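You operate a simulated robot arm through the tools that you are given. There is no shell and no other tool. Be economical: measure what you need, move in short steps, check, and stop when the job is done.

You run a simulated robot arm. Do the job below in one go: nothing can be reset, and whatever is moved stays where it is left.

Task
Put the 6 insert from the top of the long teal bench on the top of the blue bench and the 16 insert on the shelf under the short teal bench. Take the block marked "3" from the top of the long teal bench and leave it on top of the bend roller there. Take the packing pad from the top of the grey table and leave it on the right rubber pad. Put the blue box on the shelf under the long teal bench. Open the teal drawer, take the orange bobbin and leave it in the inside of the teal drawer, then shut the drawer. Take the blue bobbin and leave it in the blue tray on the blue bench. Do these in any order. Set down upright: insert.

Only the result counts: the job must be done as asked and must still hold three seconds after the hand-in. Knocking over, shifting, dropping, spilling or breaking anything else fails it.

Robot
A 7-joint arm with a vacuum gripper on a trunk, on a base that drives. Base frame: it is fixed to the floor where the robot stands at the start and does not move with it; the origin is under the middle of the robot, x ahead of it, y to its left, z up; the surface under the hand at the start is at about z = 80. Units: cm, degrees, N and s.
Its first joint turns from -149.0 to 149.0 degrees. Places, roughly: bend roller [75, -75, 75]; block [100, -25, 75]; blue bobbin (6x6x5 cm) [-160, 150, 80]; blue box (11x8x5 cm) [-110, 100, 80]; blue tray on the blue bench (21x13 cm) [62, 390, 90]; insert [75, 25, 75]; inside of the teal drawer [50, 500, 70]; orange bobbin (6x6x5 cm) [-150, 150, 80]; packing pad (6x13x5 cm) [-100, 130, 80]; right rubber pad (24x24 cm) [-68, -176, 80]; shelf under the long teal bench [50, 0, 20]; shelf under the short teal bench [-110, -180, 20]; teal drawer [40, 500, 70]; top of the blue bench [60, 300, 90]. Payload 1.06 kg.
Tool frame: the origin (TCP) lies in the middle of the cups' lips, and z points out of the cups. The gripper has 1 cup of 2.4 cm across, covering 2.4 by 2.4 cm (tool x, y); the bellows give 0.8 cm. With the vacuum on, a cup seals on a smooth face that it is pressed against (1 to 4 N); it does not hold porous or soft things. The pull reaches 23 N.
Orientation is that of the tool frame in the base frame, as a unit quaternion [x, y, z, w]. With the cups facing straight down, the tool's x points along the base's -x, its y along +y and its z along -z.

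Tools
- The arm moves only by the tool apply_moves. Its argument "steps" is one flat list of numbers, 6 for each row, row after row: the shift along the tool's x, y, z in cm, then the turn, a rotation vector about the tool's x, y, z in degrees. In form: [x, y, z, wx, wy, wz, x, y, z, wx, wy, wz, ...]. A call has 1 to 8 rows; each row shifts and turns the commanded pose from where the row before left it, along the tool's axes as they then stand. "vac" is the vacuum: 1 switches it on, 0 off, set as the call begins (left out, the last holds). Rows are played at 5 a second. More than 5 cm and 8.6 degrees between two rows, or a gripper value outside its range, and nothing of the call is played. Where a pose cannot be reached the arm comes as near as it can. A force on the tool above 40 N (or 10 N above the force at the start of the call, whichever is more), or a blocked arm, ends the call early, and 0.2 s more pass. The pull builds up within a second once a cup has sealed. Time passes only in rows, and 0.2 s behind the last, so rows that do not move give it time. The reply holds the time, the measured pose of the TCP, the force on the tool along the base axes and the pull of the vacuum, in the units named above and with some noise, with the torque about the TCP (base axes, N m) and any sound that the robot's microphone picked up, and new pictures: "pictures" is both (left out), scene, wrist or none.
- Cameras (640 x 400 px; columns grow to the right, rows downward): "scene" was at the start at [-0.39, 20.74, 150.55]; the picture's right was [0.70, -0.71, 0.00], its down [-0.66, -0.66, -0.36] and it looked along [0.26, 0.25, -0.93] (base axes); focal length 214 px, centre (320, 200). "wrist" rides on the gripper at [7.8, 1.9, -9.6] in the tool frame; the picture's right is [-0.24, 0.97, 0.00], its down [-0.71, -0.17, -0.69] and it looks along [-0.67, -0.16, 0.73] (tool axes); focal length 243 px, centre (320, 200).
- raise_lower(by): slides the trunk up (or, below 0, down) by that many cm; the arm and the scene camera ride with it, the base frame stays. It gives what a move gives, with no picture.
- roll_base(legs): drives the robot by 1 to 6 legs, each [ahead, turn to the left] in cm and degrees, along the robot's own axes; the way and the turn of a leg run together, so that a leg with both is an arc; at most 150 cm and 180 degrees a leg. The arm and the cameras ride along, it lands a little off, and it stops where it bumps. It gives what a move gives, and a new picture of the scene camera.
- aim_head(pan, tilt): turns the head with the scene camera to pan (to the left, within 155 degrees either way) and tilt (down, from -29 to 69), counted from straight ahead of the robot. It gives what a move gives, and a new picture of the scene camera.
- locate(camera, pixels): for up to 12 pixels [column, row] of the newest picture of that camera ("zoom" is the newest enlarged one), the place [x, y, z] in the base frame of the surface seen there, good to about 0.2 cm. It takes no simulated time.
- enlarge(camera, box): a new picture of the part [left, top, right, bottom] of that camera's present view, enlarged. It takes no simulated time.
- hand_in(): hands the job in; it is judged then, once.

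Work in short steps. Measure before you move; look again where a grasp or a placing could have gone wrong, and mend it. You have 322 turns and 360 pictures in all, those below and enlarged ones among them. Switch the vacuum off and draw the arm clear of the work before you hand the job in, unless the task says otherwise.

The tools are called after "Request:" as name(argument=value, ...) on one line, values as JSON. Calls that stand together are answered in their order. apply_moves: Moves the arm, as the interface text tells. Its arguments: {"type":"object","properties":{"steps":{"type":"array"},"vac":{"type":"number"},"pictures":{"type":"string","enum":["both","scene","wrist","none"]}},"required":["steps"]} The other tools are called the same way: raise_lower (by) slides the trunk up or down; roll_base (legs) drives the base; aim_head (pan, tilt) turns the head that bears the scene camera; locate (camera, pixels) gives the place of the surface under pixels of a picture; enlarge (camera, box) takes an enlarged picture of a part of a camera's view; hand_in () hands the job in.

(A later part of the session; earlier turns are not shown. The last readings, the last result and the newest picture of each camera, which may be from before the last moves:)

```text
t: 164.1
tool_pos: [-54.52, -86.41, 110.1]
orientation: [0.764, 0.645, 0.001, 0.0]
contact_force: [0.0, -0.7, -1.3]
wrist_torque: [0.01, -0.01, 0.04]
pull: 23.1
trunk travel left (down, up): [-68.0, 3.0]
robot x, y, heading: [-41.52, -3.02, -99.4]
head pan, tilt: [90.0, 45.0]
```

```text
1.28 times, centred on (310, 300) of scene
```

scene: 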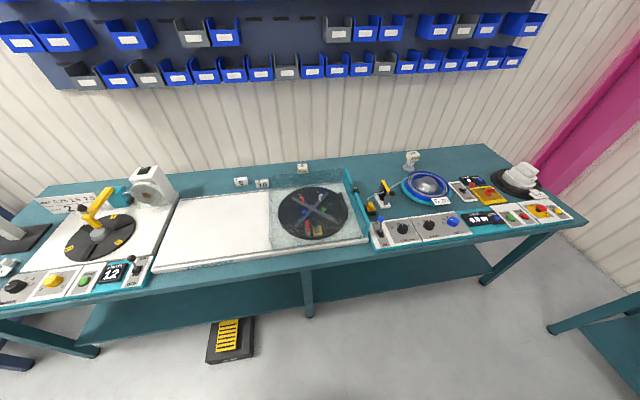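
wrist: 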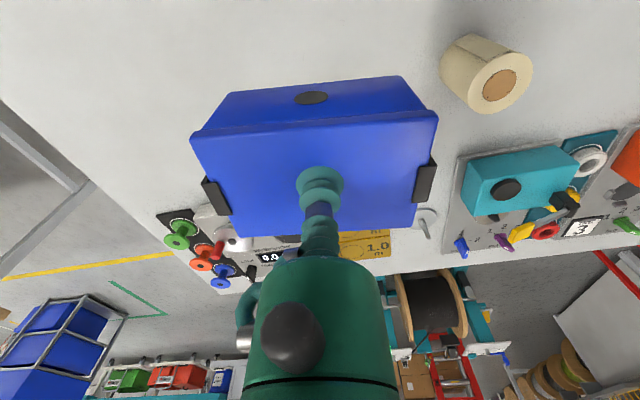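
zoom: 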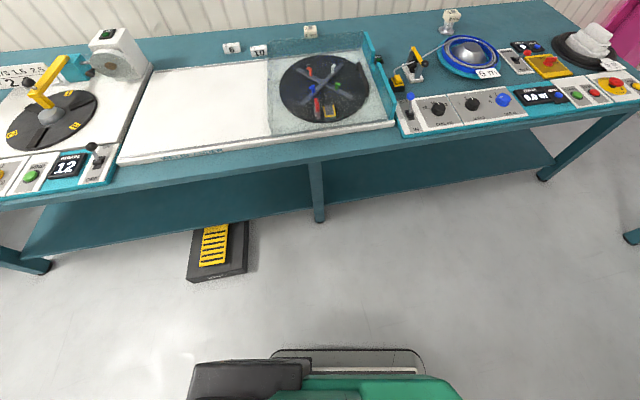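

I'll use y≈-45, right of the middle leg. Drive on and turn to face the bench.

Request:
roll_base(legs=[[0, 9.5], [42, 0], [0, 90]])

Request:
aim_head(pan=25, tilt=50)

```text
t: 171.1
tool_pos: [42.5, -48.35, 110.16]
orientation: [0.023, 1.0, 0.0, 0.0]
contact_force: [-0.1, 0.1, -1.8]
wrist_torque: [0.02, 0.02, 0.0]
pull: 23.2
trunk travel left (down, up): [-68.0, 3.0]
robot x, y, heading: [-41.69, -45.71, -2.7]
head pan, tilt: [90.0, 45.0]
```

scene: 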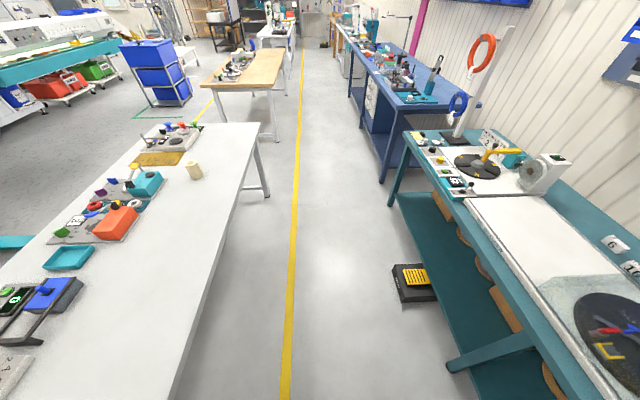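

```text
t: 172.5
tool_pos: [42.62, -48.24, 110.07]
orientation: [0.023, 1.0, 0.0, 0.0]
contact_force: [-0.4, -0.4, -2.1]
wrist_torque: [0.02, 0.04, 0.02]
pull: 22.2
trunk travel left (down, up): [-68.0, 3.0]
robot x, y, heading: [-42.07, -45.71, -2.4]
head pan, tilt: [25.0, 50.0]
```

scene: 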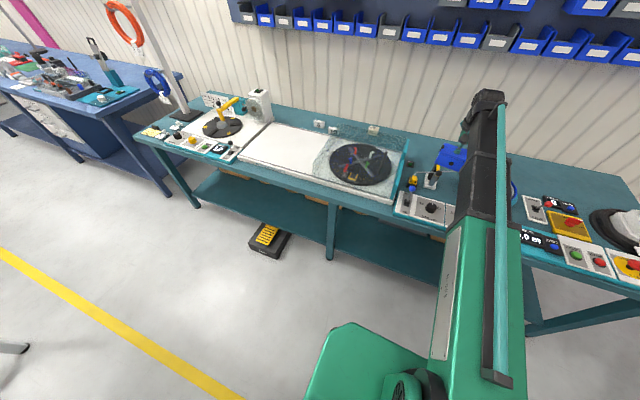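

I retract the arm to x≈13.5 so that the box clears the bench edge, then lower the trunk.

Request:
apply_moves(steps=[4.85, 0, 0, 0, 0, 0, 4.85, 0, 0, 0, 0, 0, 4.85, 0, 0, 0, 0, 0, 4.85, 0, 0, 0, 0, 0, 4.85, 0, 0, 0, 0, 0, 4.75, 0, 0, 0, 0, 0], pictures="none")

Request:
raise_lower(by=-35)

Request:
apply_moves(steps=[0, 0, 0, 0, 0, 0], pictures="both")

```text
t: 173.9
tool_pos: [13.53, -47.13, 110.1]
orientation: [0.022, 1.0, 0.0, 0.001]
contact_force: [-0.1, 0.0, -2.6]
wrist_torque: [0.01, 0.01, -0.02]
pull: 23.2
trunk travel left (down, up): [-68.0, 3.0]
robot x, y, heading: [-41.85, -46.3, -2.4]
head pan, tilt: [25.0, 50.0]
```

```text
t: 177.3
tool_pos: [13.62, -47.02, 75.09]
orientation: [0.022, 1.0, 0.001, 0.002]
contact_force: [-0.3, -0.1, -2.5]
wrist_torque: [0.0, 0.05, -0.02]
pull: 22.5
trunk travel left (down, up): [-33.0, 38.0]
robot x, y, heading: [-41.88, -45.94, -2.6]
head pan, tilt: [25.0, 50.0]
```

```text
t: 177.7
tool_pos: [13.78, -47.11, 75.11]
orientation: [0.022, 1.0, 0.0, 0.0]
contact_force: [-0.9, 0.5, -2.0]
wrist_torque: [0.03, 0.03, 0.0]
pull: 22.7
trunk travel left (down, up): [-33.0, 38.0]
robot x, y, heading: [-42.2, -45.64, -2.6]
head pan, tilt: [25.0, 50.0]
```

scene: 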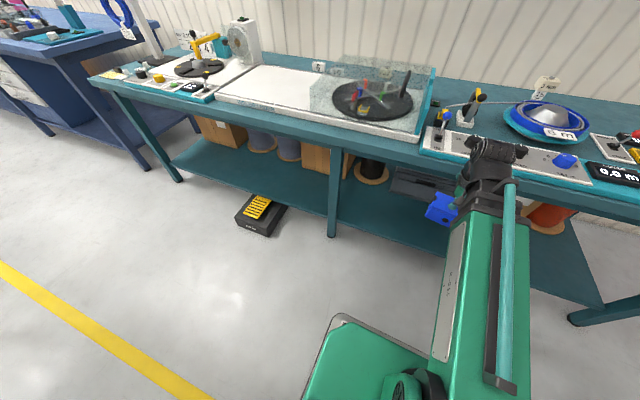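
wrist: 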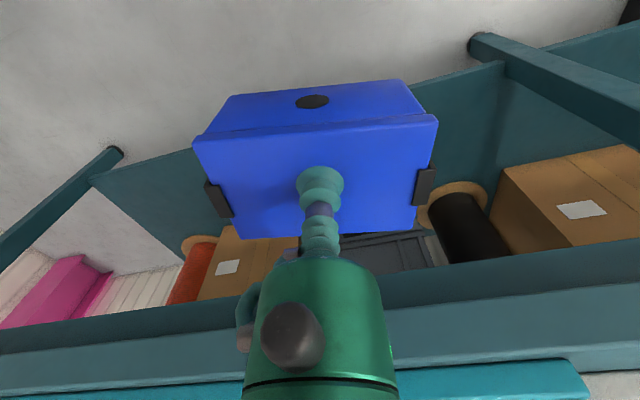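

Continue lowering and look at the shelf.

Request:
raise_lower(by=-33)

Request:
apply_moves(steps=[0, 0, 3, 0, 0, 0], pictures="both")

```text
t: 181.0
tool_pos: [13.54, -47.04, 42.09]
orientation: [0.023, 1.0, 0.001, 0.0]
contact_force: [0.3, -0.2, -2.2]
wrist_torque: [0.02, 0.05, -0.02]
pull: 23.0
trunk travel left (down, up): [0.0, 71.0]
robot x, y, heading: [-41.81, -45.85, -2.5]
head pan, tilt: [25.0, 50.0]
```

```text
t: 181.4
tool_pos: [13.53, -47.12, 39.15]
orientation: [0.023, 1.0, 0.0, 0.0]
contact_force: [-0.5, 0.4, -3.0]
wrist_torque: [0.0, 0.0, 0.0]
pull: 22.8
trunk travel left (down, up): [0.0, 71.0]
robot x, y, heading: [-42.0, -45.45, -2.6]
head pan, tilt: [25.0, 50.0]
```

scene: 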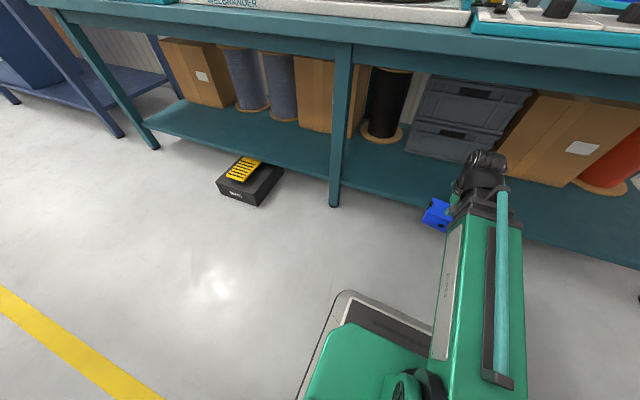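
wrist: 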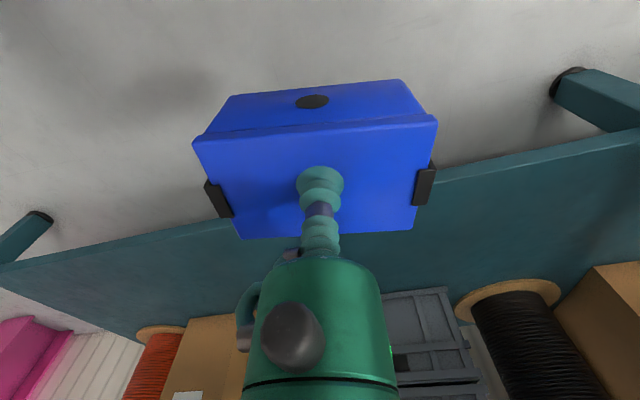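

Request:
locate(camera="scene", pixels=[[430, 156], [465, 165], [530, 180], [410, 195], [380, 180], [540, 210], [400, 60], [410, 65]])

Request:
locate(camera="wrist", pixels=[[420, 375], [440, 300], [215, 320], [500, 200], [470, 285], [150, 270]])

```text
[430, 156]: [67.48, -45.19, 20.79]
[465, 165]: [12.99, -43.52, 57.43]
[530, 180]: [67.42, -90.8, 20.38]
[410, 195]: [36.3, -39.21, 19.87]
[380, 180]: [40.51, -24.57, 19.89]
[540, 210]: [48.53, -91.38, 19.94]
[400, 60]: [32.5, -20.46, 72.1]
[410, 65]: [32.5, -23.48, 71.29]
```

```text
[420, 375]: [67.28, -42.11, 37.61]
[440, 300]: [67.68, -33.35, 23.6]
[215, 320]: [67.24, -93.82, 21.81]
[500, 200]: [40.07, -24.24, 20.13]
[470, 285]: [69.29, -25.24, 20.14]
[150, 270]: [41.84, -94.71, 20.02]
```

Shelf is free between x 34 and 67. I extend to x≈46.

Request:
apply_moves(steps=[-4.65, 0, 0, 0, 0, 0, -4.65, 0, 0.5, 0, 0, 0, -4.65, 0, 0.5, 0, 0, 0, -4.65, 0, 0.5, 0, 0, 0, -4.65, 0, 0.5, 0, 0, 0, -4.65, 0, 0.5, 0, 0, 0, -4.65, 0, 0.5, 0, 0, 0, 0, 0, 4, 0, 0, 0], pictures="both")

```text
t: 183.2
tool_pos: [45.98, -48.67, 32.01]
orientation: [0.023, 1.0, 0.001, 0.0]
contact_force: [-0.4, 0.4, -1.8]
wrist_torque: [0.02, 0.02, 0.0]
pull: 22.7
trunk travel left (down, up): [0.0, 71.0]
robot x, y, heading: [-41.8, -46.13, -2.4]
head pan, tilt: [25.0, 50.0]
```

scene: 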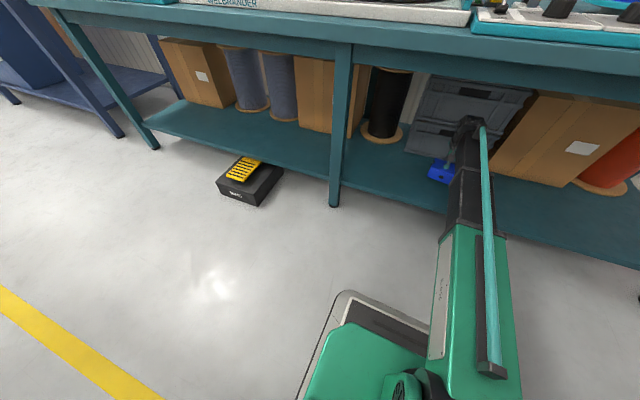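
wrist: 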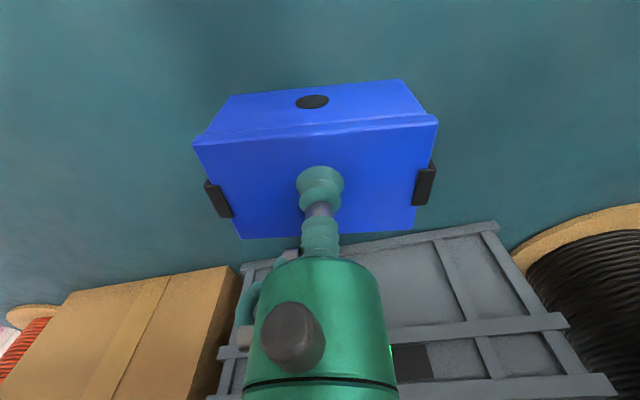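

Request:
apply_moves(steps=[0, 0, 4, 0, 0, 0, 0, 0, 1.5, 0, 0, 0, 0, 0, 0.3, 0, 0, 0], pictures="none")

Request:
apply_moves(steps=[0, 0, 0.2, 0, 0, 0], pictures="none")

```text
t: 184.0
tool_pos: [46.13, -48.51, 26.24]
orientation: [0.022, 1.0, 0.001, 0.0]
contact_force: [0.9, 0.7, -2.3]
wrist_torque: [0.01, -0.02, 0.02]
pull: 23.1
trunk travel left (down, up): [0.0, 71.0]
robot x, y, heading: [-41.73, -46.01, -2.4]
head pan, tilt: [25.0, 50.0]
```

```text
t: 184.4
tool_pos: [46.05, -48.53, 26.05]
orientation: [0.023, 1.0, 0.001, 0.0]
contact_force: [-0.3, -0.2, -1.7]
wrist_torque: [-0.01, 0.0, 0.03]
pull: 23.8
trunk travel left (down, up): [0.0, 71.0]
robot x, y, heading: [-41.85, -45.9, -2.5]
head pan, tilt: [25.0, 50.0]
```

Request:
apply_moves(steps=[0, 0, 0.15, 0, 0, 0], pictures="none")

```text
t: 184.8
tool_pos: [46.17, -48.45, 26.07]
orientation: [0.022, 1.0, 0.001, 0.001]
contact_force: [-0.6, 0.3, 1.7]
wrist_torque: [0.02, -0.02, 0.0]
pull: 22.8
trunk travel left (down, up): [0.0, 71.0]
robot x, y, heading: [-41.75, -45.93, -2.4]
head pan, tilt: [25.0, 50.0]
```

Contact; release and rise.

Request:
apply_moves(steps=[0, 0, 0, 0, 0, 0, 0, 0, 0, 0, 0, 0, 0, 0, 0, 0, 0, 0, 0, 0, 0, 0, 0, 0, 0, 0, -0.5, 0, 0, 0, 0, 0, -3, 0, 0, 0, 0, 0, -4, 0, 0, 0, 4.5, 0, 0, 0, 0, 0], vac=0, pictures="wrist")

Request:
apply_moves(steps=[4.65, 0, 0, 0, 0, 0, 4.65, 0, 0, 0, 0, 0, 4.65, 0, 0, 0, 0, 0, 4.65, 0, 0, 0, 0, 0, 4.65, 0, 0, 0, 0, 0, 4.65, 0, 0, 0, 0, 0], pictures="wrist")

```text
t: 186.6
tool_pos: [41.52, -48.53, 33.92]
orientation: [0.023, 1.0, 0.001, 0.0]
contact_force: [-0.4, -0.1, 0.7]
wrist_torque: [0.0, 0.0, 0.01]
pull: 0.0
trunk travel left (down, up): [0.0, 71.0]
robot x, y, heading: [-41.81, -45.97, -2.5]
head pan, tilt: [25.0, 50.0]
```

wrist: 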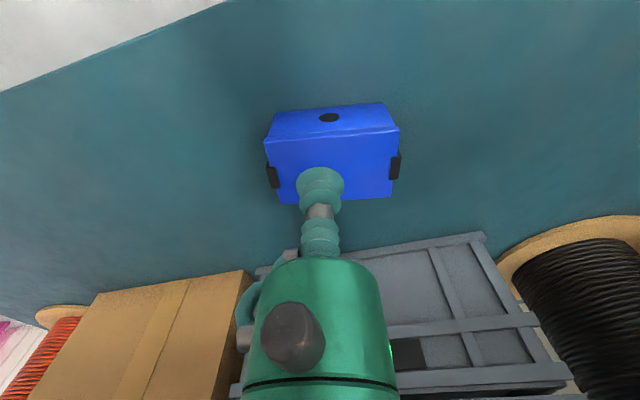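

```text
t: 188.0
tool_pos: [13.65, -47.03, 33.55]
orientation: [0.022, 1.0, 0.001, 0.001]
contact_force: [0.3, 0.1, 0.4]
wrist_torque: [0.01, 0.04, 0.02]
pull: 0.1
trunk travel left (down, up): [0.0, 71.0]
robot x, y, heading: [-42.17, -45.74, -2.8]
head pan, tilt: [25.0, 50.0]
```

wrist: 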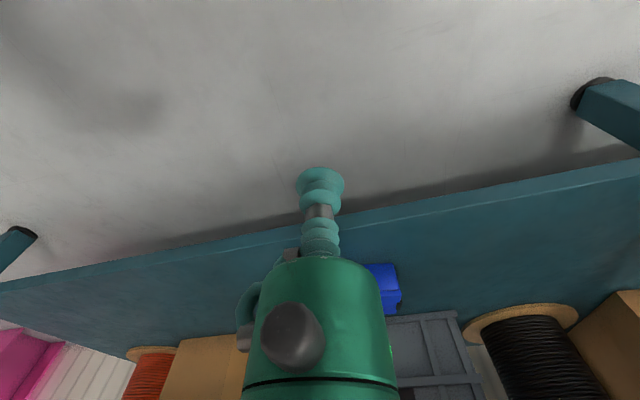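

Box is on the shelf. I raise the trunk and arm, and drive to the starting spot for the 6 insert.

Request:
raise_lower(by=40)

Request:
raise_lower(by=28)

Request:
apply_moves(steps=[-4, 0, -3, 0, 0, 0, -4, 0, -3, 0, 0, 0, -4, 0, -3, 0, 0, 0, -4.5, 0, 0, 0, 0, 0], pictures="none")

Request:
roll_base(legs=[[0, 92.5], [44, 0], [0, -90], [41, 0]])

```text
t: 191.8
tool_pos: [13.7, -46.97, 73.4]
orientation: [0.023, 1.0, 0.0, 0.0]
contact_force: [-0.2, -0.2, -0.4]
wrist_torque: [-0.01, 0.01, 0.0]
pull: 0.0
trunk travel left (down, up): [-40.0, 31.0]
robot x, y, heading: [-41.98, -45.98, -2.5]
head pan, tilt: [25.0, 50.0]
```

```text
t: 194.6
tool_pos: [13.54, -46.98, 101.46]
orientation: [0.022, 1.0, 0.001, 0.0]
contact_force: [0.3, 0.7, -0.4]
wrist_torque: [0.02, 0.0, 0.0]
pull: 0.1
trunk travel left (down, up): [-68.0, 3.0]
robot x, y, heading: [-42.34, -45.76, -2.5]
head pan, tilt: [25.0, 50.0]
```

```text
t: 195.6
tool_pos: [30.4, -47.64, 110.28]
orientation: [0.023, 1.0, 0.001, 0.001]
contact_force: [-0.3, 1.3, -0.3]
wrist_torque: [0.01, 0.02, 0.01]
pull: 0.0
trunk travel left (down, up): [-68.0, 3.0]
robot x, y, heading: [-41.66, -45.58, -2.4]
head pan, tilt: [25.0, 50.0]
```

```text
t: 208.2
tool_pos: [72.66, -6.74, 110.2]
orientation: [0.028, 1.0, 0.001, 0.0]
contact_force: [0.4, 0.2, -0.5]
wrist_torque: [0.01, -0.01, 0.01]
pull: 0.1
trunk travel left (down, up): [-68.0, 3.0]
robot x, y, heading: [0.39, -4.45, -3.0]
head pan, tilt: [25.0, 50.0]
```

scene: 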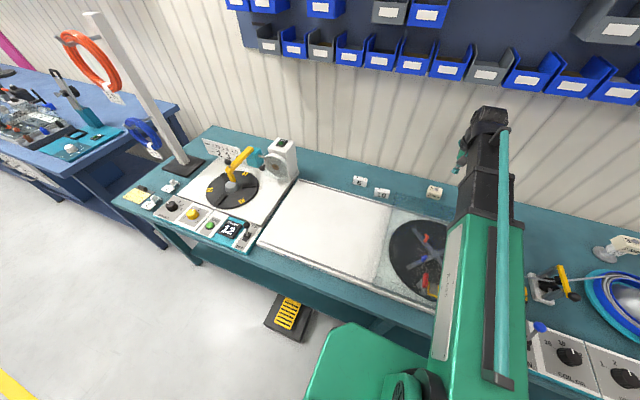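

I move over the 6 insert.

Request:
apply_moves(steps=[-1.2, 4.1, 0, 0, 0, 0, -1.2, 4.1, 0, 0, 0, 0, -1.2, 4.1, 0, 0, 0, 0, -1.2, 4.1, 0, 0, 0, 0, -1.2, 4.1, 1, 0, 0, 0, -1.2, 4.1, 2, 0, 0, 0, -1.2, 4.1, 2, 0, 0, 0, -1.2, 4.05, 2, 0, 0, 0], pictures="none")

Request:
apply_moves(steps=[0, 0, 3, 0, 0, 0], pictures="wrist")

Request:
enlarge(camera="wrist", box=[220, 30, 420, 150])

```text
t: 210.0
tool_pos: [84.07, 25.19, 103.23]
orientation: [0.027, 1.0, 0.0, 0.0]
contact_force: [-0.4, -0.2, -0.2]
wrist_torque: [-0.01, 0.01, 0.04]
pull: 0.0
trunk travel left (down, up): [-68.0, 3.0]
robot x, y, heading: [0.26, -4.47, -3.0]
head pan, tilt: [25.0, 50.0]
```

```text
t: 210.4
tool_pos: [83.98, 25.12, 100.41]
orientation: [0.026, 1.0, 0.001, 0.001]
contact_force: [0.2, 0.4, 0.2]
wrist_torque: [-0.02, 0.01, 0.01]
pull: 0.1
trunk travel left (down, up): [-68.0, 3.0]
robot x, y, heading: [0.5, -4.46, -3.0]
head pan, tilt: [25.0, 50.0]
```

wrist: 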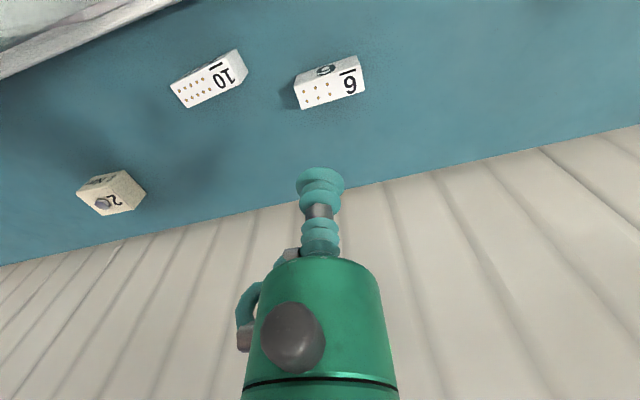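

```text
3.20 times, centred on (320, 90) of wrist
```

zoom: 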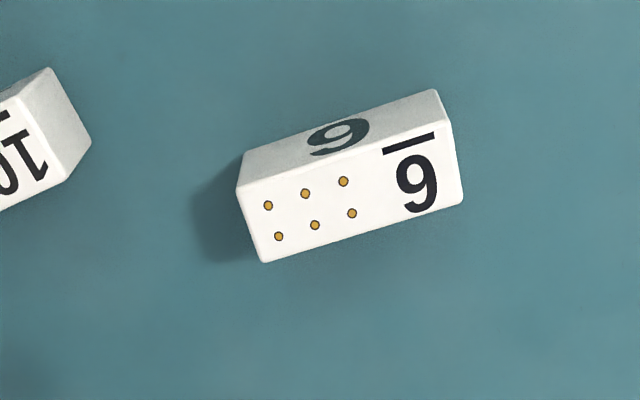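

Request:
locate(camera="zoom", pixels=[[240, 188], [445, 125], [460, 198], [265, 258], [350, 190], [335, 155], [365, 228]])

```text
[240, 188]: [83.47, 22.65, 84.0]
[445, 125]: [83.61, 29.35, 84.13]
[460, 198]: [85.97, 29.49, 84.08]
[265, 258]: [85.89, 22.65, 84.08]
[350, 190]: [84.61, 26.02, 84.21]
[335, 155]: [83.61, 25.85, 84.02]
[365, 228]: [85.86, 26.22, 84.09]
```

Centre (84.73,26.03,84.1). I approach with vacuum to ~1.5 cm above.

Request:
apply_moves(steps=[-0.68, 0.92, 4, 0, 0, 0, 0, 0, 5, 0, 0, 0, 0, 0, 5, 0, 0, 0, 0, 0, 0.7, 0, 0, 0], vac=1, pictures="none")

Request:
apply_moves(steps=[0, 0, 0.6, 0, 0, 0, 0, 0, 0.4, 0, 0, 0, 0, 0, 0.2, 0, 0, 0, 0, 0, 0.2, 0, 0, 0, 0, 0, 0, 0, 0, 0, 0, 0, 0, 0, 0, 0], pictures="none")

```text
t: 211.4
tool_pos: [84.69, 26.25, 85.67]
orientation: [0.027, 1.0, 0.001, 0.001]
contact_force: [0.3, 0.6, -0.5]
wrist_torque: [0.01, 0.02, -0.02]
pull: 0.1
trunk travel left (down, up): [-68.0, 3.0]
robot x, y, heading: [0.88, -4.71, -3.0]
head pan, tilt: [25.0, 50.0]
```

```text
t: 212.8
tool_pos: [84.66, 26.29, 84.27]
orientation: [0.026, 1.0, 0.001, 0.0]
contact_force: [-0.4, -0.5, 0.4]
wrist_torque: [0.01, -0.03, 0.03]
pull: 23.3
trunk travel left (down, up): [-68.0, 3.0]
robot x, y, heading: [0.52, -4.58, -3.2]
head pan, tilt: [25.0, 50.0]
```

Sealed. I lift it.

Request:
apply_moves(steps=[0, 0, -1, 0, 0, 0, 0, 0, -4, 0, 0, 0, 0, 0, -5, 0, 0, 0, 0, 0, -5, 0, 0, 0, 0, 0, -5, 0, 0, 0, 0, 0, -5, 0, 0, 0, 0, 0, -5, 0, 0, 0], pictures="wrist")

```text
t: 214.4
tool_pos: [84.62, 26.27, 114.15]
orientation: [0.028, 1.0, 0.001, 0.0]
contact_force: [-0.3, -1.1, -0.4]
wrist_torque: [0.01, -0.01, 0.01]
pull: 23.3
trunk travel left (down, up): [-68.0, 3.0]
robot x, y, heading: [-0.05, -4.56, -2.9]
head pan, tilt: [25.0, 50.0]
```

wrist: 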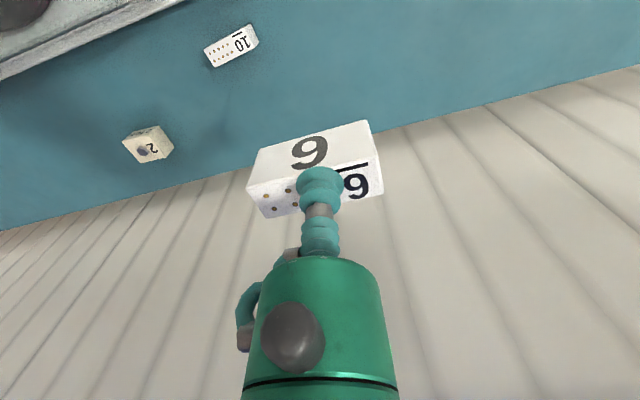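

Held. I back off and turn to face along the aisle, then look at the blue bench.

Request:
apply_moves(steps=[3, -4, 0, 0, 0, 0, 3, -4, 0, 0, 0, 0, 3, -4, 0, 0, 0, 0, 3, -4, 0, 0, 0, 0, 2, -4.5, 0, 0, 0, 0, 0, -5, 0, 0, 0, 0, 0, -5, 0, 0, 0, 0], pictures="none")

Request:
roll_base(legs=[[-35, 0], [0, 93]])

Request:
aim_head(pan=-15, tilt=25)

```text
t: 216.0
tool_pos: [69.04, -3.73, 114.39]
orientation: [0.027, 1.0, 0.0, 0.0]
contact_force: [0.4, 0.5, -1.4]
wrist_torque: [-0.01, 0.0, 0.0]
pull: 23.2
trunk travel left (down, up): [-68.0, 3.0]
robot x, y, heading: [0.4, -4.73, -3.1]
head pan, tilt: [25.0, 50.0]
```

```text
t: 222.2
tool_pos: [-40.46, 65.7, 114.3]
orientation: [0.715, -0.699, 0.0, 0.001]
contact_force: [0.1, -0.6, -1.1]
wrist_torque: [-0.02, -0.03, -0.02]
pull: 0.0
trunk travel left (down, up): [-68.0, 3.0]
robot x, y, heading: [-34.74, -2.79, 91.1]
head pan, tilt: [25.0, 50.0]
```

scene: 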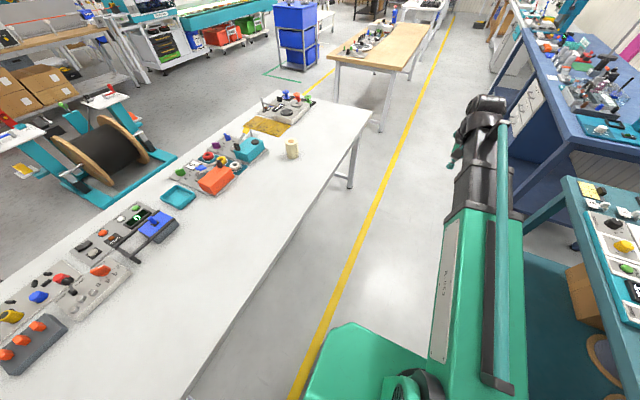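

```text
t: 223.3
tool_pos: [-40.4, 65.65, 114.31]
orientation: [0.716, -0.699, -0.001, 0.001]
contact_force: [0.0, -0.1, -0.5]
wrist_torque: [0.0, 0.01, 0.02]
pull: 0.1
trunk travel left (down, up): [-68.0, 3.0]
robot x, y, heading: [-34.18, -2.66, 91.2]
head pan, tilt: [-15.0, 25.0]
```

scene: 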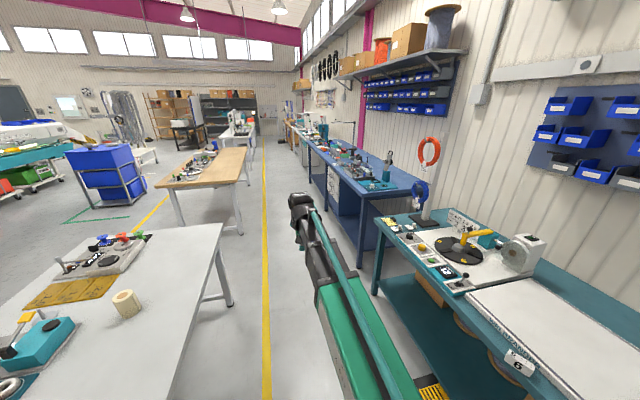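

The pull is gone: the 6 insert dropped, seemingly onto the bench at about (518,363). I look closer.

Request:
aim_head(pan=-55, tilt=50)

Request:
enlarge(camera="scene", box=[200, 100, 640, 400])

```text
t: 224.4
tool_pos: [-40.42, 65.63, 114.35]
orientation: [0.715, -0.699, 0.0, 0.001]
contact_force: [0.3, 1.1, -0.4]
wrist_torque: [-0.02, -0.02, -0.02]
pull: 0.0
trunk travel left (down, up): [-68.0, 3.0]
robot x, y, heading: [-34.16, -2.57, 91.2]
head pan, tilt: [-55.0, 50.0]
```

scene: 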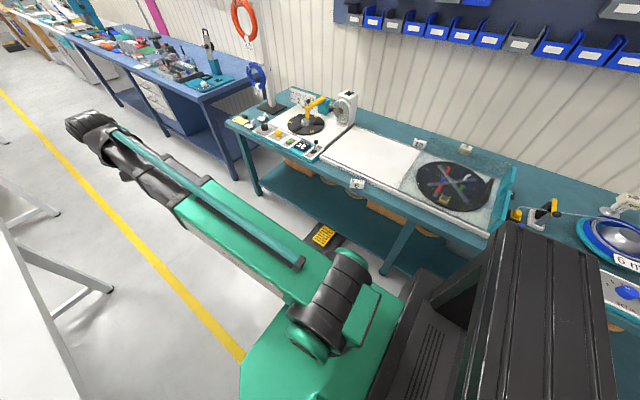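

```text
1.33 times, centred on (420, 250) of scene
```

zoom: 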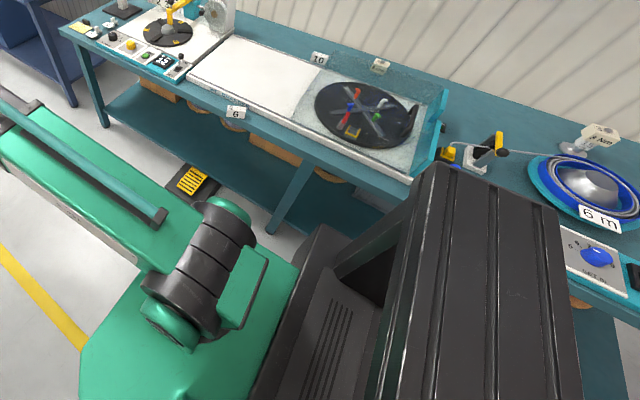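

It landed on the bench's front strip. I zoom for its pose.

Request:
enlarge(camera="scene", box=[330, 165, 390, 205])

Request:
locate(camera="zoom", pixels=[[200, 195], [310, 170], [390, 215], [230, 160], [300, 200], [260, 240], [330, 260], [150, 300], [420, 300]])

```text
10.00 times, centred on (360, 185) of scene
```

zoom: 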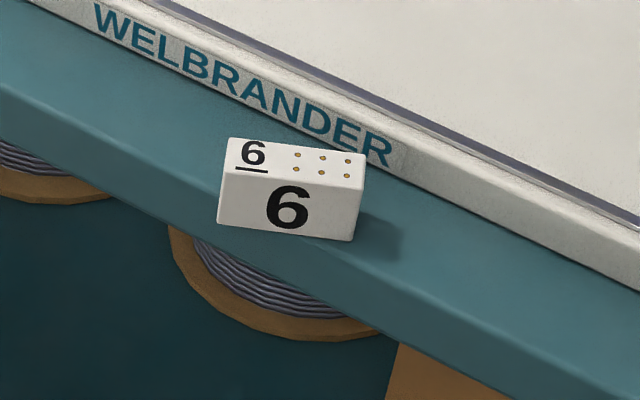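

```text
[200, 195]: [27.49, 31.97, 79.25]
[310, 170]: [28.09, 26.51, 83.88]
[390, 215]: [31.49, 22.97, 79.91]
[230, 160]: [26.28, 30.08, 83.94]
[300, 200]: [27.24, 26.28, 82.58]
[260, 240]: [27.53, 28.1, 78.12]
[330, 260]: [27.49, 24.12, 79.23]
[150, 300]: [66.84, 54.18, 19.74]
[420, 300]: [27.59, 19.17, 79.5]
```

It stands upright but right at the bench's front edge (27.5). I turn back to face it and view it with the wrist camera.

Request:
roll_base(legs=[[0, -91]])

Request:
apply_moves(steps=[1.5, 4.5, 0, 0, 0, 0, 1.5, 4.5, 0, 0, 0, 0, 1.5, 4.5, 0, 0, 0, 0, 1.5, 4.5, 0, 0, 0, 0, 1.5, 4.5, 0, 0, 0, 0, 1.5, 4.5, 0, 0, 0, 0], pictures="wrist")

```text
t: 228.7
tool_pos: [33.89, 2.45, 114.39]
orientation: [-0.003, 1.0, 0.001, 0.0]
contact_force: [-0.2, -0.2, -0.3]
wrist_torque: [0.02, 0.0, -0.04]
pull: 0.0
trunk travel left (down, up): [-68.0, 3.0]
robot x, y, heading: [-34.11, -2.15, 0.2]
head pan, tilt: [-55.0, 50.0]
```

scene: 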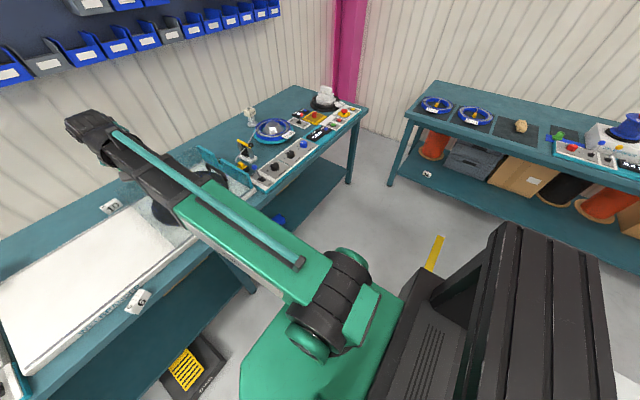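

```text
t: 230.1
tool_pos: [24.55, 29.63, 114.41]
orientation: [-0.003, 1.0, 0.0, 0.0]
contact_force: [0.2, -0.1, -0.9]
wrist_torque: [-0.01, -0.01, -0.01]
pull: 0.1
trunk travel left (down, up): [-68.0, 3.0]
robot x, y, heading: [-33.93, -2.4, 0.0]
head pan, tilt: [-55.0, 50.0]
```

wrist: 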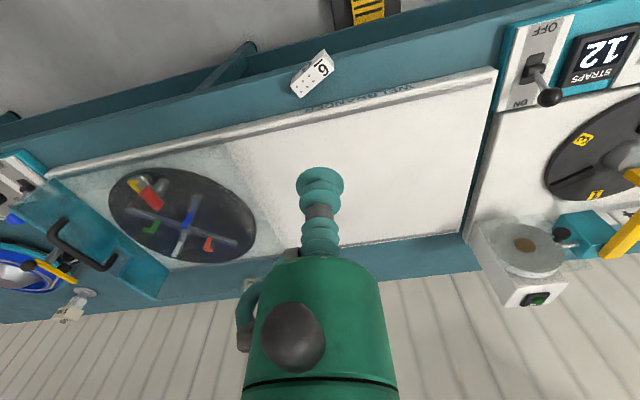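

Request:
enlarge(camera="wrist", box=[280, 40, 350, 110])

```text
5.71 times, centred on (315, 75) of wrist
```

zoom: 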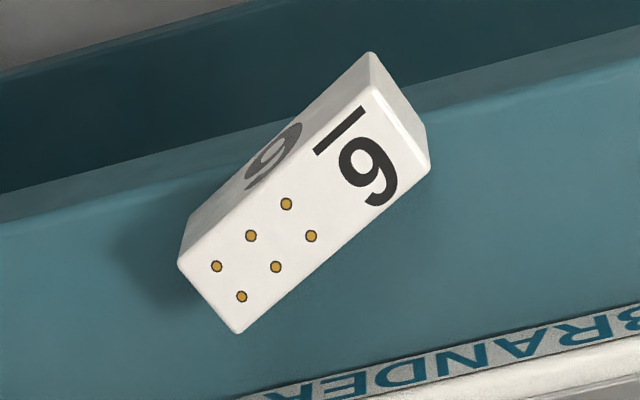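

Request:
locate(camera="zoom", pixels=[[182, 262], [370, 92], [427, 165], [238, 328], [305, 215], [330, 155]])

```text
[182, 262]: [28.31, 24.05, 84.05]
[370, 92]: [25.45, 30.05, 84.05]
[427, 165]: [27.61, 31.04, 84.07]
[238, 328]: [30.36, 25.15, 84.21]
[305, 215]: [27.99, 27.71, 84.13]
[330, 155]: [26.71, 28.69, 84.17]
```

Centre (27.93,27.57). I go for (28.2,27.0), slightly inboard, approaching to 1.5 cm above.

Request:
apply_moves(steps=[-3.65, -2.63, 0, 0, 0, 0, 0, 0, 5, 0, 0, 0, 0, 0, 5, 0, 0, 0, 0, 0, 5, 0, 0, 0, 0, 0, 5, 0, 0, 0, 0, 0, 5, 0, 0, 0, 0, 0, 3.5, 0, 0, 0], vac=1, pictures="wrist")

```text
t: 231.7
tool_pos: [28.52, 26.63, 85.79]
orientation: [-0.004, 1.0, 0.0, 0.0]
contact_force: [-0.2, -0.1, 0.2]
wrist_torque: [0.01, 0.0, -0.02]
pull: 0.1
trunk travel left (down, up): [-68.0, 3.0]
robot x, y, heading: [-34.31, -2.65, 0.4]
head pan, tilt: [-55.0, 50.0]
```

wrist: 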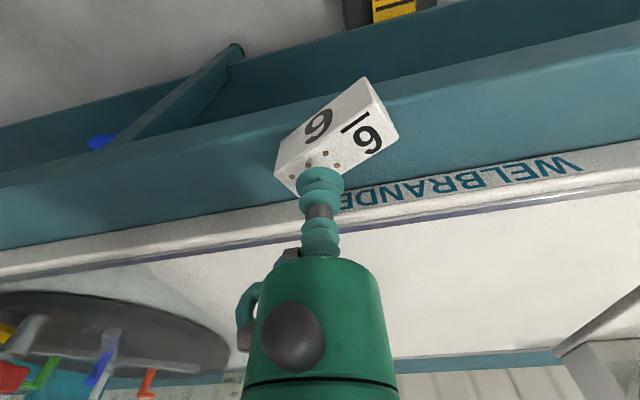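

I correct by (-0.3,+0.4) and press gently.

Request:
apply_moves(steps=[0.3, 0.4, 0.5, 0, 0, 0, 0, 0, 0.6, 0, 0, 0, 0, 0, 0.2, 0, 0, 0, 0, 0, 0.2, 0, 0, 0, 0, 0, 0, 0, 0, 0, 0, 0, 0, 0, 0, 0], pictures="wrist")

```text
t: 233.1
tool_pos: [28.04, 27.17, 84.31]
orientation: [-0.003, 1.0, 0.001, 0.001]
contact_force: [-0.8, 0.3, -0.4]
wrist_torque: [0.03, 0.0, 0.0]
pull: 0.1
trunk travel left (down, up): [-68.0, 3.0]
robot x, y, heading: [-34.42, -2.57, 0.6]
head pan, tilt: [-55.0, 50.0]
```

wrist: 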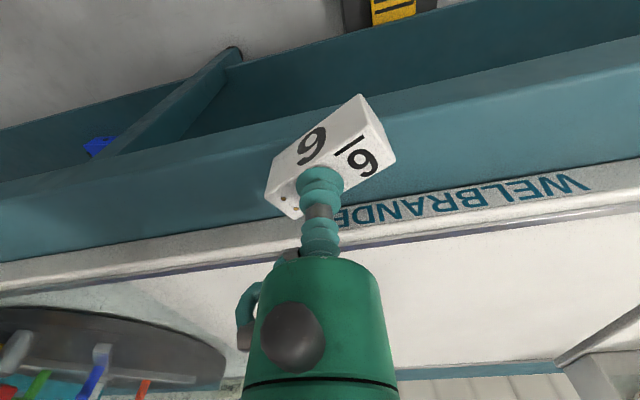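

Not sealed yet; a bit lower.

Request:
apply_moves(steps=[0, 0, 0.2, 0, 0, 0, 0, 0, 0, 0, 0, 0, 0, 0, 0, 0, 0, 0], pictures="none")

```text
t: 233.8
tool_pos: [27.98, 27.12, 84.12]
orientation: [-0.004, 1.0, 0.0, -0.001]
contact_force: [0.4, -0.1, -0.2]
wrist_torque: [0.01, -0.03, -0.02]
pull: 22.7
trunk travel left (down, up): [-68.0, 3.0]
robot x, y, heading: [-34.4, -2.36, 0.5]
head pan, tilt: [-55.0, 50.0]
```

Sealed. I lift and check.

Request:
apply_moves(steps=[0, 0, -1, 0, 0, 0, 0, 0, -4, 0, 0, 0, 0, 0, -5, 0, 0, 0, 0, 0, -5, 0, 0, 0, 0, 0, -5, 0, 0, 0, 0, -5, 0, 0, 0, 0, 0, -5, 0, 0, 0, 0, 0, 0, 0, 0, 0, 0], pictures="wrist")

```text
t: 235.7
tool_pos: [28.08, 16.87, 104.07]
orientation: [-0.004, 1.0, 0.001, 0.0]
contact_force: [-0.7, 0.6, -1.0]
wrist_torque: [0.02, -0.04, -0.01]
pull: 22.7
trunk travel left (down, up): [-68.0, 3.0]
robot x, y, heading: [-34.39, -2.48, 0.3]
head pan, tilt: [-55.0, 50.0]
```

wrist: 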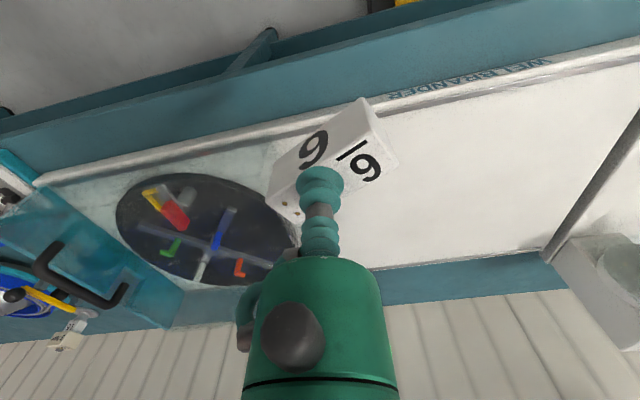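

Held at 22.7 N. I turn 30° at a time, watching the pull.

Request:
roll_base(legs=[[0, 25]])

Request:
roll_base(legs=[[0, 65]])

```text
t: 237.3
tool_pos: [13.6, 41.97, 104.22]
orientation: [-0.224, 0.975, 0.001, 0.0]
contact_force: [0.0, -0.1, -1.5]
wrist_torque: [0.03, 0.01, -0.01]
pull: 22.9
trunk travel left (down, up): [-68.0, 3.0]
robot x, y, heading: [-34.66, -2.65, 26.0]
head pan, tilt: [-55.0, 50.0]
```

scene: 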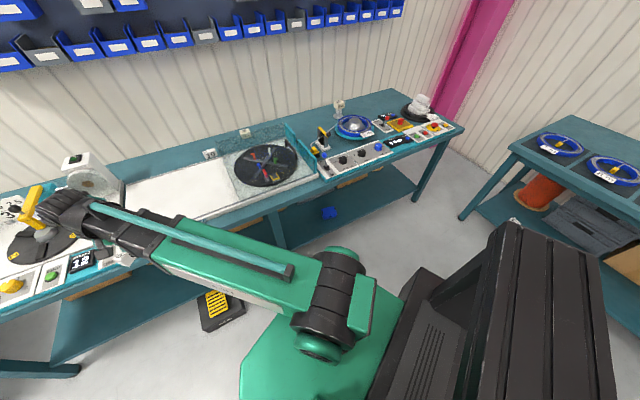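

```text
t: 240.6
tool_pos: [-54.89, 59.58, 104.21]
orientation: [0.715, -0.699, -0.001, 0.001]
contact_force: [0.1, 0.2, -0.5]
wrist_torque: [-0.02, -0.02, 0.01]
pull: 22.8
trunk travel left (down, up): [-68.0, 3.0]
robot x, y, heading: [-34.1, -2.61, 91.3]
head pan, tilt: [-55.0, 50.0]
```

scene: 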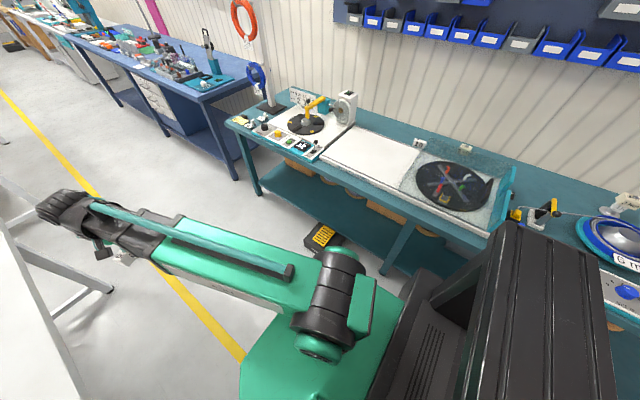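

Still held. I look at the blue bench.

Request:
aim_head(pan=-30, tilt=20)

Request:
enlarge(camera="scene", box=[120, 110, 400, 290])

```text
t: 241.6
tool_pos: [-54.85, 59.7, 104.13]
orientation: [0.715, -0.699, 0.0, 0.001]
contact_force: [0.4, -0.2, -0.6]
wrist_torque: [0.0, 0.01, -0.03]
pull: 23.1
trunk travel left (down, up): [-68.0, 3.0]
robot x, y, heading: [-34.38, -2.56, 91.3]
head pan, tilt: [-30.0, 20.0]
```

scene: 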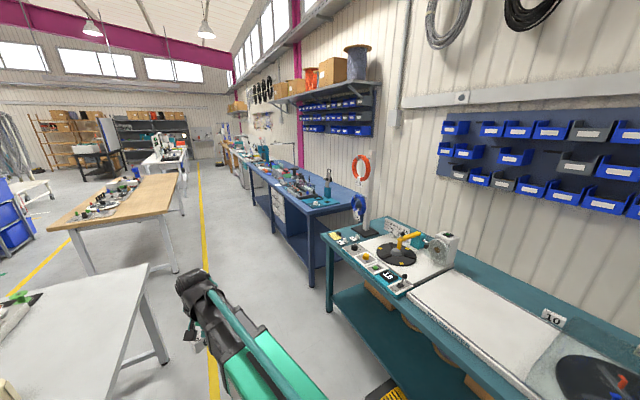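

```text
2.22 times, centred on (260, 200) of scene
```

zoom: 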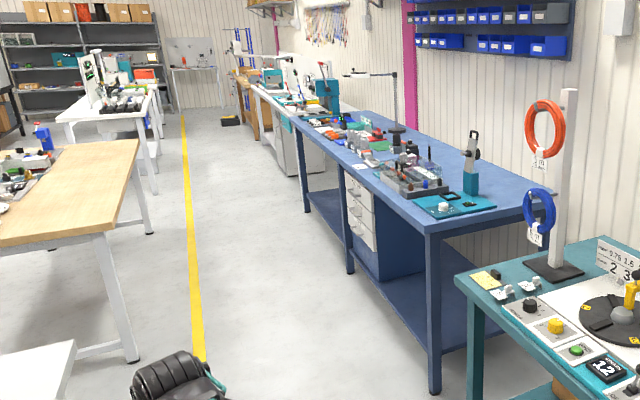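

Request:
locate(camera="zoom", pixels=[[430, 230], [300, 125], [400, 140], [440, 140], [372, 165], [440, 205], [480, 160], [350, 200], [435, 380], [110, 230], [560, 280], [290, 80]])

```text
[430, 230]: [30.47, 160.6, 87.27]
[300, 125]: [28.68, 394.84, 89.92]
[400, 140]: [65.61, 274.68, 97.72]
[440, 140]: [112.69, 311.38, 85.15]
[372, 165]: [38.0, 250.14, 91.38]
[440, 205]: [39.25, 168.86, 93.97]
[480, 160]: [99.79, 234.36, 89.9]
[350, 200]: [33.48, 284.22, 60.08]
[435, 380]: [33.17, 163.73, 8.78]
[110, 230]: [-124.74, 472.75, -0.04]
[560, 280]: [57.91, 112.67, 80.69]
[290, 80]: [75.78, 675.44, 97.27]
```

Blue bench front edge is x≈28.5, top z 90. I drive up the aisle to y≈245.

Request:
roll_base(legs=[[0, -3], [130, 0], [120, 0]])

Request:
aim_head(pan=-75, tilt=40)

```text
t: 254.2
tool_pos: [-46.69, 310.24, 104.2]
orientation: [-0.701, 0.713, 0.0, -0.001]
contact_force: [-0.2, -0.3, -1.3]
wrist_torque: [0.06, 0.02, -0.01]
pull: 22.4
trunk travel left (down, up): [-68.0, 3.0]
robot x, y, heading: [-28.9, 247.34, 89.2]
head pan, tilt: [-30.0, 20.0]
```

scene: 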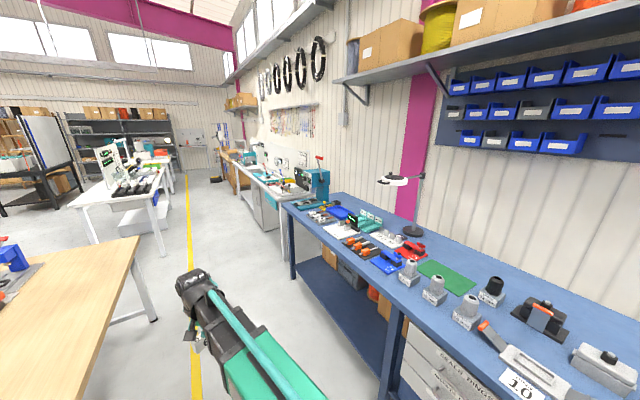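

```text
t: 255.3
tool_pos: [-46.76, 310.14, 104.03]
orientation: [-0.702, 0.712, 0.001, -0.001]
contact_force: [-0.7, -0.1, -0.1]
wrist_torque: [-0.04, -0.03, 0.0]
pull: 23.0
trunk travel left (down, up): [-68.0, 3.0]
robot x, y, heading: [-28.78, 246.9, 89.3]
head pan, tilt: [-75.0, 40.0]
```

scene: 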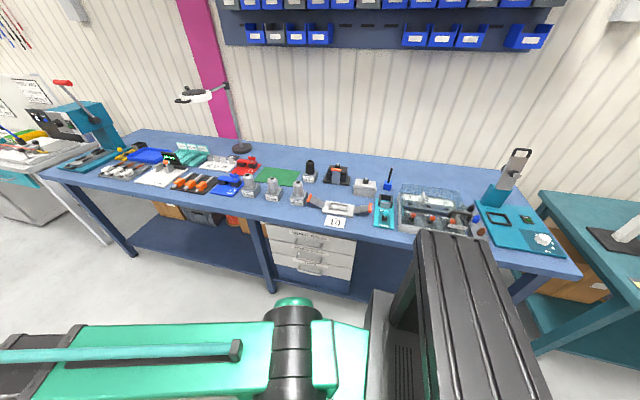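

I zoom on the bench top to find a free area.

Request:
enlarge(camera="scene", box=[40, 110, 360, 260])

Request:
locate(camera="zoom", pixels=[[210, 90], [260, 150], [480, 130], [500, 185], [540, 90], [60, 90], [320, 175], [400, 180], [430, 80], [370, 95], [150, 115]])

Request:
enlarge(camera="scene", box=[300, 130, 600, 280])

Request:
locate(camera="zoom", pixels=[[60, 60], [120, 60], [200, 70], [420, 100], [400, 90], [120, 200], [160, 200], [500, 280], [360, 110], [60, 130]])

```text
2.00 times, centred on (200, 185) of scene
```

zoom: 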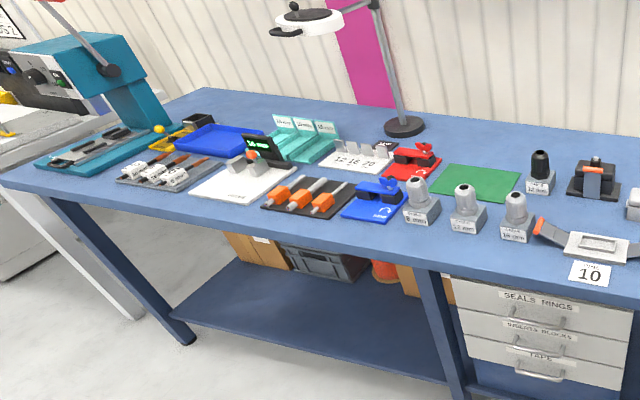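

```text
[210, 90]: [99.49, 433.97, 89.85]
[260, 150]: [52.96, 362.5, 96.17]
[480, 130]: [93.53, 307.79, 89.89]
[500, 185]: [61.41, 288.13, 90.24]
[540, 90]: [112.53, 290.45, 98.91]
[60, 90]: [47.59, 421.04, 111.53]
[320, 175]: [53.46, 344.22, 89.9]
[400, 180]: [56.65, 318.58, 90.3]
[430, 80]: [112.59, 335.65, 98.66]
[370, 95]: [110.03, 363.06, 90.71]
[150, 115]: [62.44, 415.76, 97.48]
```

```text
2.13 times, centred on (450, 205) of scene
```

zoom: 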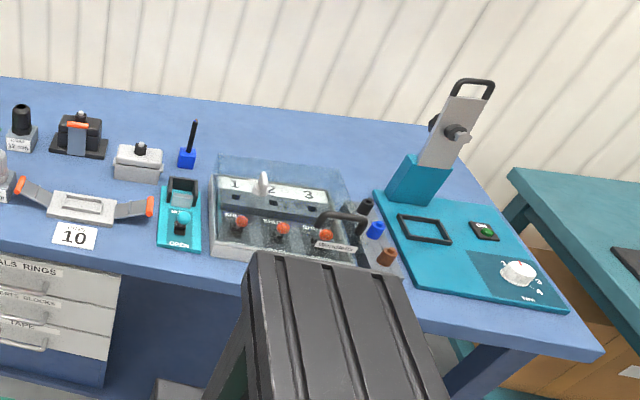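

```text
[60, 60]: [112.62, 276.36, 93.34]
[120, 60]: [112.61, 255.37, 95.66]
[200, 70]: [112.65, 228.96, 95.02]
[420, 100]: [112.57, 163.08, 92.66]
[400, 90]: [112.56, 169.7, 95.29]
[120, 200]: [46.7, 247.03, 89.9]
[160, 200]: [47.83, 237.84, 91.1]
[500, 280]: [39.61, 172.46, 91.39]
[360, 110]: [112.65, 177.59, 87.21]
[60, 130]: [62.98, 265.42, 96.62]
```

The back strip near (93,308) is free. I raise the tool, drive on to y≈305 and turn to face the bench.

Request:
apply_moves(steps=[0, -4, -3, 0, 0, 0, 0, -4, -3, 0, 0, 0, 0, -4, -3, 0, 0, 0, 0, -4, 0, 0, 0, 0], pictures="none")

Request:
roll_base(legs=[[58, 0], [0, -89], [30, 0]])

Request:
aim_head(pan=0, tilt=50)

Request:
apply_moves(steps=[0, 0, 0, 0, 0, 0], pictures="wrist")

```text
t: 256.3
tool_pos: [-30.54, 309.76, 113.16]
orientation: [-0.702, 0.712, 0.001, 0.0]
contact_force: [0.3, 0.2, -1.3]
wrist_torque: [-0.04, 0.03, -0.02]
pull: 23.3
trunk travel left (down, up): [-68.0, 3.0]
robot x, y, heading: [-28.75, 247.37, 89.0]
head pan, tilt: [-75.0, 40.0]
```

```text
t: 265.1
tool_pos: [65.03, 306.5, 113.08]
orientation: [0.009, 1.0, 0.001, 0.0]
contact_force: [0.4, -0.1, -1.0]
wrist_torque: [0.0, 0.0, -0.05]
pull: 0.0
trunk travel left (down, up): [-68.0, 3.0]
robot x, y, heading: [2.51, 304.66, -1.0]
head pan, tilt: [-75.0, 40.0]
```

scene: 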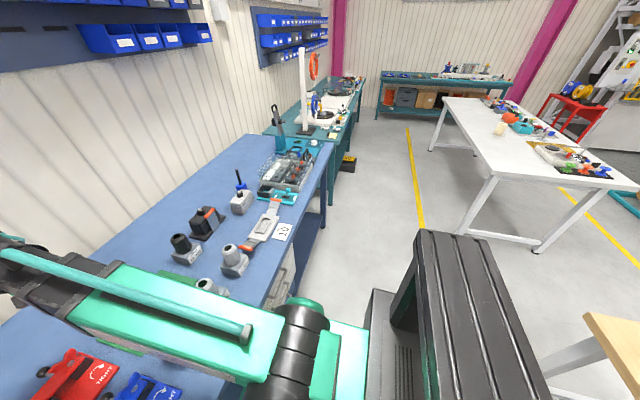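

```text
t: 266.6
tool_pos: [65.06, 306.54, 113.13]
orientation: [0.007, 1.0, 0.001, 0.0]
contact_force: [0.3, -0.6, -0.3]
wrist_torque: [-0.01, 0.0, 0.03]
pull: 0.0
trunk travel left (down, up): [-68.0, 3.0]
robot x, y, heading: [2.15, 304.67, -0.9]
head pan, tilt: [0.0, 50.0]
```

scene: 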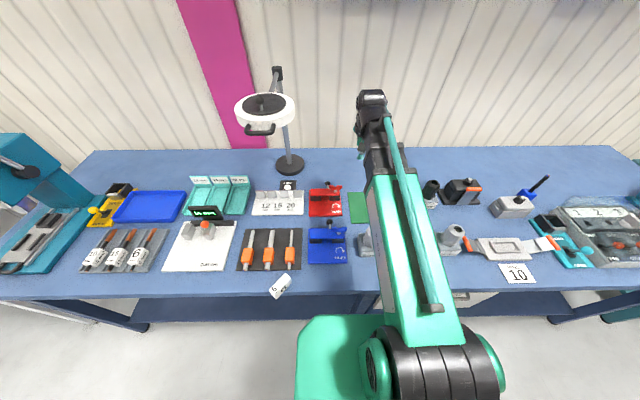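

```text
t: 266.9
tool_pos: [64.97, 306.48, 112.99]
orientation: [0.009, 1.0, 0.001, 0.001]
contact_force: [0.5, -0.3, 0.3]
wrist_torque: [-0.02, -0.01, -0.01]
pull: 0.1
trunk travel left (down, up): [-68.0, 3.0]
robot x, y, heading: [2.6, 304.69, -0.9]
head pan, tilt: [0.0, 50.0]
```

wrist: 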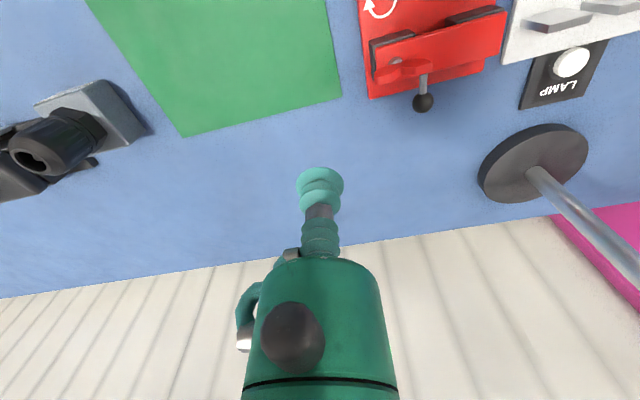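

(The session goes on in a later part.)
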